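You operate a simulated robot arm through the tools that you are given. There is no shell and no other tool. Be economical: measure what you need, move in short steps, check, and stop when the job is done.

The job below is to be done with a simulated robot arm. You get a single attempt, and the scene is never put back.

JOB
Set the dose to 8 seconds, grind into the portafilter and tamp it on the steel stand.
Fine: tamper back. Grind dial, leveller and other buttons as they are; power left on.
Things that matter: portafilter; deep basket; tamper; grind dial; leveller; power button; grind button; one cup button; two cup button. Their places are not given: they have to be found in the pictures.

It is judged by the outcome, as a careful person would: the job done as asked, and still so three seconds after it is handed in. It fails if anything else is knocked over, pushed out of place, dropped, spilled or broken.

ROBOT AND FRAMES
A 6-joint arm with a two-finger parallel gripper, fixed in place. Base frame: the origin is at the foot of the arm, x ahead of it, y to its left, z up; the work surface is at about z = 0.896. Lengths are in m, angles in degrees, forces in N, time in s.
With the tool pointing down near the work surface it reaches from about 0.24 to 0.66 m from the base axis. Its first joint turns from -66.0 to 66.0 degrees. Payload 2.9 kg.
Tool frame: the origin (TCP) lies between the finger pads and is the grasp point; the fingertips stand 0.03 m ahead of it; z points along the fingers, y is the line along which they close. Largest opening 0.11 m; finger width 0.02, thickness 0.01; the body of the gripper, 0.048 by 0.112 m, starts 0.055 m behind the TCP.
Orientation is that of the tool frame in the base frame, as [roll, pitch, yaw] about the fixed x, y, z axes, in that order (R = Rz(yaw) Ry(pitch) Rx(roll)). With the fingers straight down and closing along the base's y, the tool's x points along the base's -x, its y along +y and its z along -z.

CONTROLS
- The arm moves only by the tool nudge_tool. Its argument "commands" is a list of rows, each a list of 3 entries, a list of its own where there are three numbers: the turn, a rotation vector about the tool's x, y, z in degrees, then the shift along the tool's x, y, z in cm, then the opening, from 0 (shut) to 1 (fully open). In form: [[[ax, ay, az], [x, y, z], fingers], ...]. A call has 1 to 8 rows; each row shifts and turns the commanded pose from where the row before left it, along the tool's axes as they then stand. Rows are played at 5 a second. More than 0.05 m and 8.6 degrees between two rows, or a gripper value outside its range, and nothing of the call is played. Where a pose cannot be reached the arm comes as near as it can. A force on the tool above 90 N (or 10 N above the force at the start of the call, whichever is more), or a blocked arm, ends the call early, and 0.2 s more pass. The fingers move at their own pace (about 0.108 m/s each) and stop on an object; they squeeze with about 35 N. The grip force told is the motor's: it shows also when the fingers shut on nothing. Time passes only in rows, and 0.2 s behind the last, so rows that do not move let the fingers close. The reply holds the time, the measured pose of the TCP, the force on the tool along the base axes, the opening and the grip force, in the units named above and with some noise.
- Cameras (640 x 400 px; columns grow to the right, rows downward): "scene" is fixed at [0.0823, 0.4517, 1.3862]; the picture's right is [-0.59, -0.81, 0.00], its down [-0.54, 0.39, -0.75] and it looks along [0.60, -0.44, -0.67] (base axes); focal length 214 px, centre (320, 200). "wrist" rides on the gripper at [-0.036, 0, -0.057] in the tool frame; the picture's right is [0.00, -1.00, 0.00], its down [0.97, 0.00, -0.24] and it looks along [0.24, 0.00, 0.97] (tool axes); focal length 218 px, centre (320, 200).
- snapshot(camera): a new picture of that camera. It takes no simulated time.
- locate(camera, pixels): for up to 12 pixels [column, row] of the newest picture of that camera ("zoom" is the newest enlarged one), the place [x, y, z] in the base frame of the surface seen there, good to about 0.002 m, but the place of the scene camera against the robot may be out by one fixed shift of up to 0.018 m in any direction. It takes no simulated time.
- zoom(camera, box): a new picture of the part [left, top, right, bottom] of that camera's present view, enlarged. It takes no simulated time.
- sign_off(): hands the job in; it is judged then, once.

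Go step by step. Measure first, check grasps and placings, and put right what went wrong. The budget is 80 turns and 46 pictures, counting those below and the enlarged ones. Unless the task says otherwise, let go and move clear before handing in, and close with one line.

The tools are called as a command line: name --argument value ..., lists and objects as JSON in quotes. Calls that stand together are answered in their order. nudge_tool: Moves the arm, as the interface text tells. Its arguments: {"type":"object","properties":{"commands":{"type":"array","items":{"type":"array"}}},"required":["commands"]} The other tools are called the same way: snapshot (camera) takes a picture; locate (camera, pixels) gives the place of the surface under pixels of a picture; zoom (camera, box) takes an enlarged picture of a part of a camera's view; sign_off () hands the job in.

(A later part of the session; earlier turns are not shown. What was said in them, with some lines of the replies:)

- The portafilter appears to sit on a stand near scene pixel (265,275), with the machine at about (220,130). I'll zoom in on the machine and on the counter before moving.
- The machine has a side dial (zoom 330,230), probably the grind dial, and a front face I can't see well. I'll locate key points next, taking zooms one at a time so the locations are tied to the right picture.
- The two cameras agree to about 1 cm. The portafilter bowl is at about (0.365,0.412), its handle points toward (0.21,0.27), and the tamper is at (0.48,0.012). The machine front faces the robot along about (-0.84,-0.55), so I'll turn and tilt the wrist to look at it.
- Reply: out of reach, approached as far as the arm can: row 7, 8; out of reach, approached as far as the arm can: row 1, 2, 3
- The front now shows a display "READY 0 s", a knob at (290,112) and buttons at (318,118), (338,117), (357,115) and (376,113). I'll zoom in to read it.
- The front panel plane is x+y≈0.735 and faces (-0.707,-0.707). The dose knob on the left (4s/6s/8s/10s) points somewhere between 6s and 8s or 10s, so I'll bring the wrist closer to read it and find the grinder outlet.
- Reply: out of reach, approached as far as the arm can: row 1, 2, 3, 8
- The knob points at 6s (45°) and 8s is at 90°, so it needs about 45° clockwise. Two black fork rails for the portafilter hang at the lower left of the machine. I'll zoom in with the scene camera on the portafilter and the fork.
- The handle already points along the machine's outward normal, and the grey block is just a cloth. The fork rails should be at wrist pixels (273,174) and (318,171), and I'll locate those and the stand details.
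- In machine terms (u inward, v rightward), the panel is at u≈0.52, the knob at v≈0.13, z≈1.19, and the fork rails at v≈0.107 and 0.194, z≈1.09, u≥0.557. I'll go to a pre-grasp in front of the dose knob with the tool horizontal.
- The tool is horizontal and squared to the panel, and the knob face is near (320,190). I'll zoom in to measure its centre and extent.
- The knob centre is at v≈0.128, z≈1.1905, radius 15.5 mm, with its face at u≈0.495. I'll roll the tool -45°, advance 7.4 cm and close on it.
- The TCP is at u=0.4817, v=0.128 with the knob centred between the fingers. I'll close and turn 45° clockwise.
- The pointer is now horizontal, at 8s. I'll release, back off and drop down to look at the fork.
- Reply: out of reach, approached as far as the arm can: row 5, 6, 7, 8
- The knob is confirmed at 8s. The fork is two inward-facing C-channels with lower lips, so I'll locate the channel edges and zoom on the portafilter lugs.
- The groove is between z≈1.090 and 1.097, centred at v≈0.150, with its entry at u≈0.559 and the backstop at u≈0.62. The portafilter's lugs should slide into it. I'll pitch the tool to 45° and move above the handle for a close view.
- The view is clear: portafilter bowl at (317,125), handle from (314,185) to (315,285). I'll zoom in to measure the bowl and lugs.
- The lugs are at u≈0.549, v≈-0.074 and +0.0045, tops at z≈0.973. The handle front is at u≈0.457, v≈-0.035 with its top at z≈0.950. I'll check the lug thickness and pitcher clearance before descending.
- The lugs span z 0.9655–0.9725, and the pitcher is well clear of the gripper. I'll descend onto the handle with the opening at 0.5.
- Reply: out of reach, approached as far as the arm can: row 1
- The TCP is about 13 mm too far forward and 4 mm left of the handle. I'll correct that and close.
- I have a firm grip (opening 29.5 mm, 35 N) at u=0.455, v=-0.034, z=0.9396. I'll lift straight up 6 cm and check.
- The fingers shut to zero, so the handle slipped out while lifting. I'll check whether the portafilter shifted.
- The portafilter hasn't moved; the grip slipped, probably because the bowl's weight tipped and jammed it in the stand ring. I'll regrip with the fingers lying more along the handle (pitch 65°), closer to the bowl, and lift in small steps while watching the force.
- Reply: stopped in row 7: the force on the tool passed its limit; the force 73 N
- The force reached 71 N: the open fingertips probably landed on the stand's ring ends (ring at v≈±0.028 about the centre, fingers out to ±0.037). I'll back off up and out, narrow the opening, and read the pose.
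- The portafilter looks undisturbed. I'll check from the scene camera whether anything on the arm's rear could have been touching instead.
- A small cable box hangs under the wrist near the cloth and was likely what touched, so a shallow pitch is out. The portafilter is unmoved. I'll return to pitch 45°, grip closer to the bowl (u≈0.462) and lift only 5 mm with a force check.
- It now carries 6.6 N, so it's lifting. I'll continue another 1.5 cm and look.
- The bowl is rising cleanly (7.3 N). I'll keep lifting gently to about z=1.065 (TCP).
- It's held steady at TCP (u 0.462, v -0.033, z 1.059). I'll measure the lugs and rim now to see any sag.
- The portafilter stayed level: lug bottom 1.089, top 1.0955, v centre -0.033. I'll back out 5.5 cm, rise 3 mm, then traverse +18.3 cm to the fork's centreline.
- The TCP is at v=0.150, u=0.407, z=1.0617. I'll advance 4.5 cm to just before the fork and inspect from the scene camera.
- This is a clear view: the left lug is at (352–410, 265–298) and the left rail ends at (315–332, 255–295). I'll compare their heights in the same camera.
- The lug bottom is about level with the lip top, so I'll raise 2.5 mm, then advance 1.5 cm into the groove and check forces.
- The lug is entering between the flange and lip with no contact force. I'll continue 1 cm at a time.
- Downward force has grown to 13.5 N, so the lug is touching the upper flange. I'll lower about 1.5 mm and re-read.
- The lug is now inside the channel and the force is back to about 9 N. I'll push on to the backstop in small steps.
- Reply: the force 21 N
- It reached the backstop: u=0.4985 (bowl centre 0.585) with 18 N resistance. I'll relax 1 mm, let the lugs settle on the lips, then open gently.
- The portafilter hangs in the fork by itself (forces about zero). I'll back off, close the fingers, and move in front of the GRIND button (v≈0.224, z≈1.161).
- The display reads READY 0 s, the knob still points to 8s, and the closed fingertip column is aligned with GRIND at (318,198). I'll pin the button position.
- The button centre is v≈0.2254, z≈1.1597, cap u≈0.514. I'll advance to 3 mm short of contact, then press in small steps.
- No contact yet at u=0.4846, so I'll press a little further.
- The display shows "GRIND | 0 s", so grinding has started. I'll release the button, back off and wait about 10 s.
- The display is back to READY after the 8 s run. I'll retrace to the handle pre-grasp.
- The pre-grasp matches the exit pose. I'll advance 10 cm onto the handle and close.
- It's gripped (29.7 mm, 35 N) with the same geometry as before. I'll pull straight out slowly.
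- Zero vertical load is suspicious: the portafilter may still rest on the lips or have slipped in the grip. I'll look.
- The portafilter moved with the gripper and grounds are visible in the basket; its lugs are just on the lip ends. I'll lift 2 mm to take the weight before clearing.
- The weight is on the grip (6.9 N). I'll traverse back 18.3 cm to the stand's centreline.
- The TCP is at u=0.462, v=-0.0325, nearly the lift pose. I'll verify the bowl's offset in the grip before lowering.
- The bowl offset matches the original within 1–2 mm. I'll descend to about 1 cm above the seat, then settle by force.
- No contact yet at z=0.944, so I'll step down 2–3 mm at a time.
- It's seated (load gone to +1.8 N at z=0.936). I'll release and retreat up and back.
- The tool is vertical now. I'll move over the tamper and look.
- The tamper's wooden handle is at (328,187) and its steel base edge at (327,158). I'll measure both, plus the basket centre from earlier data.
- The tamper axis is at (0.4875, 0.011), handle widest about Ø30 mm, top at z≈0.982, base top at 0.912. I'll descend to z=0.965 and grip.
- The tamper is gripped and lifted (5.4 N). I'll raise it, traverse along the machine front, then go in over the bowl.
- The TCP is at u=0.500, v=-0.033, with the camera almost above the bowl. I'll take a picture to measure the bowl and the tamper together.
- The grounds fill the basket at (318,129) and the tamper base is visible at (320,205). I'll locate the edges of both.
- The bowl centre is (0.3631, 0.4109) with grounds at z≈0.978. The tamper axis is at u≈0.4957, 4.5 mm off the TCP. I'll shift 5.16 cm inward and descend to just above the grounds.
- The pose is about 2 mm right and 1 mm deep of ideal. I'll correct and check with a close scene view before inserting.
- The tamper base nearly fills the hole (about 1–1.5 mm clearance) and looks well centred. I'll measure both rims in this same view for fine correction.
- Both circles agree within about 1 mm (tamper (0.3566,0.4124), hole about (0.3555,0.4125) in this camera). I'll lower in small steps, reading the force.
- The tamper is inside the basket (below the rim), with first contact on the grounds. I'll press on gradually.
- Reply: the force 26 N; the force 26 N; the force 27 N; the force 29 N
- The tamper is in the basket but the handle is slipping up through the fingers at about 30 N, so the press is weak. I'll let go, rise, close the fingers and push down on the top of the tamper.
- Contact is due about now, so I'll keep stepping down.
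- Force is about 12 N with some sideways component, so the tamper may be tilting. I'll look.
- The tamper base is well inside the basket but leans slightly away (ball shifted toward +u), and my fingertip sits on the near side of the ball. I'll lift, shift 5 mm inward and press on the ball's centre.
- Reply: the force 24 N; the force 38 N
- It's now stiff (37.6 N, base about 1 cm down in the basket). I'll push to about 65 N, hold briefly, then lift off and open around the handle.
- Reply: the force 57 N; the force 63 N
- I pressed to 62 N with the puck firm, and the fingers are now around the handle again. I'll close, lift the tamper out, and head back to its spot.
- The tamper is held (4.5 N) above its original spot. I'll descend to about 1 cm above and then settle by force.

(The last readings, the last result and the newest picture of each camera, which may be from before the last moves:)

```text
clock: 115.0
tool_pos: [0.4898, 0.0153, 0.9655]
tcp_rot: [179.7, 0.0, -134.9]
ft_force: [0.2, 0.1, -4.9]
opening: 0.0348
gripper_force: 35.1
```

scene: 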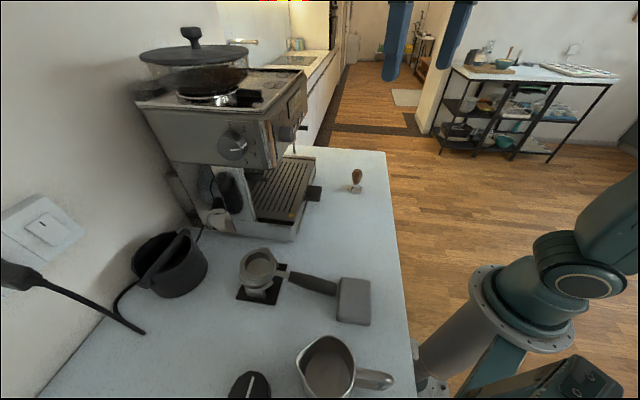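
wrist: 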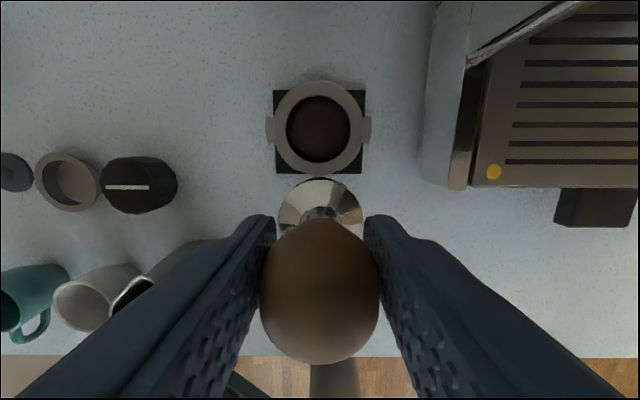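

nudge_tool --commands '[[[0, 0, 0], [0, 0, 0.25], 0], [[0, 0, 0], [0, 0, 0], 0]]'

nudge_tool --commands '[[[0, 0, 0], [0, 0, 0.2], 0], [[0, 0, 0], [0, 0, 0], 0]]'

nudge_tool --commands '[[[0, 0, 0], [0, 0, 0.2], 0], [[0, 0, 0], [0, 0, 0], 0]]'

nudge_tool --commands '[[[0, 0, 0], [0, 0, 0.2], 0], [[0, 0, 0], [0, 0, 0], 0]]'

```text
clock: 115.5
tool_pos: [0.4886, 0.0147, 0.9631]
tcp_rot: [179.7, 0.0, -134.9]
ft_force: [0.1, -0.2, -5.2]
opening: 0.0348
gripper_force: 35.3
```

```text
clock: 116.2
tool_pos: [0.4898, 0.0156, 0.9603]
tcp_rot: [179.7, 0.1, -134.9]
ft_force: [0.7, -0.2, -4.0]
opening: 0.0348
gripper_force: 35.2
```

```text
clock: 116.8
tool_pos: [0.4895, 0.0157, 0.9586]
tcp_rot: [179.8, 0.0, -134.8]
ft_force: [-0.4, 0.3, -5.2]
opening: 0.0349
gripper_force: 34.8
```

```text
clock: 117.3
tool_pos: [0.4903, 0.0155, 0.9552]
tcp_rot: [179.8, 0.2, -135.1]
ft_force: [-0.8, -1.0, -2.3]
opening: 0.0347
gripper_force: 35.2
```

Contact is starting at z=0.955 (load dropping). One more small step, then release and rise clear.

nudge_tool --commands '[[[0, 0, 0], [0, 0, 0.15], 0], [[0, 0, 0], [0, 0, 0], 0]]'

nudge_tool --commands '[[[0, 0, 0], [0, 0, 0], 0.35], [[0, 0, 0], [0, 0, 0], 0.45], [[0, 0, 0], [0, 0, 0], 0.6], [[0, 0, 0], [0, 0, -2], 0.6], [[0, 0, 0], [0, 0, -4], 0.6], [[0, 0, 0], [0, 0, -4], 0.6], [[0, 0, 0], [0, 0, -4], 0.6], [[0, 0, 0], [4, 0, -3], 0.6]]'

snapshot --camera "scene"

```text
clock: 118.0
tool_pos: [0.4907, 0.0142, 0.9556]
tcp_rot: [179.8, 0.2, -134.9]
ft_force: [-6.1, 1.8, 18.8]
opening: 0.035
gripper_force: 34.7
```

```text
clock: 119.8
tool_pos: [0.4636, -0.0157, 1.1243]
tcp_rot: [179.7, 0.0, -135.0]
ft_force: [0.3, 0.3, -0.4]
opening: 0.0659
gripper_force: 0.1
```

```text
0 pictures are left
5 turns are left
```

scene: 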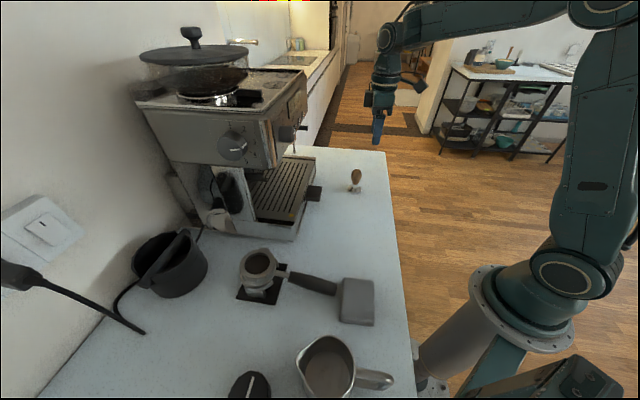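

The last scene picture shows the tamper standing at its spot (356,180), the portafilter with tamped grounds on the stand (258,265), and the arm clear. I'm handing in.

sign_off

```text
The job is handed in.
```

I set the dose to 8 s and ground into the portafilter. I tamped it at about 62 N on the steel stand and stood the tamper back at its spot. I didn't touch the grind dial, leveller, power button or cup buttons. The arm knocked something during one failed grip, and in the last picture the folded grey cloth looks about 1 cm out of place; I left it there.
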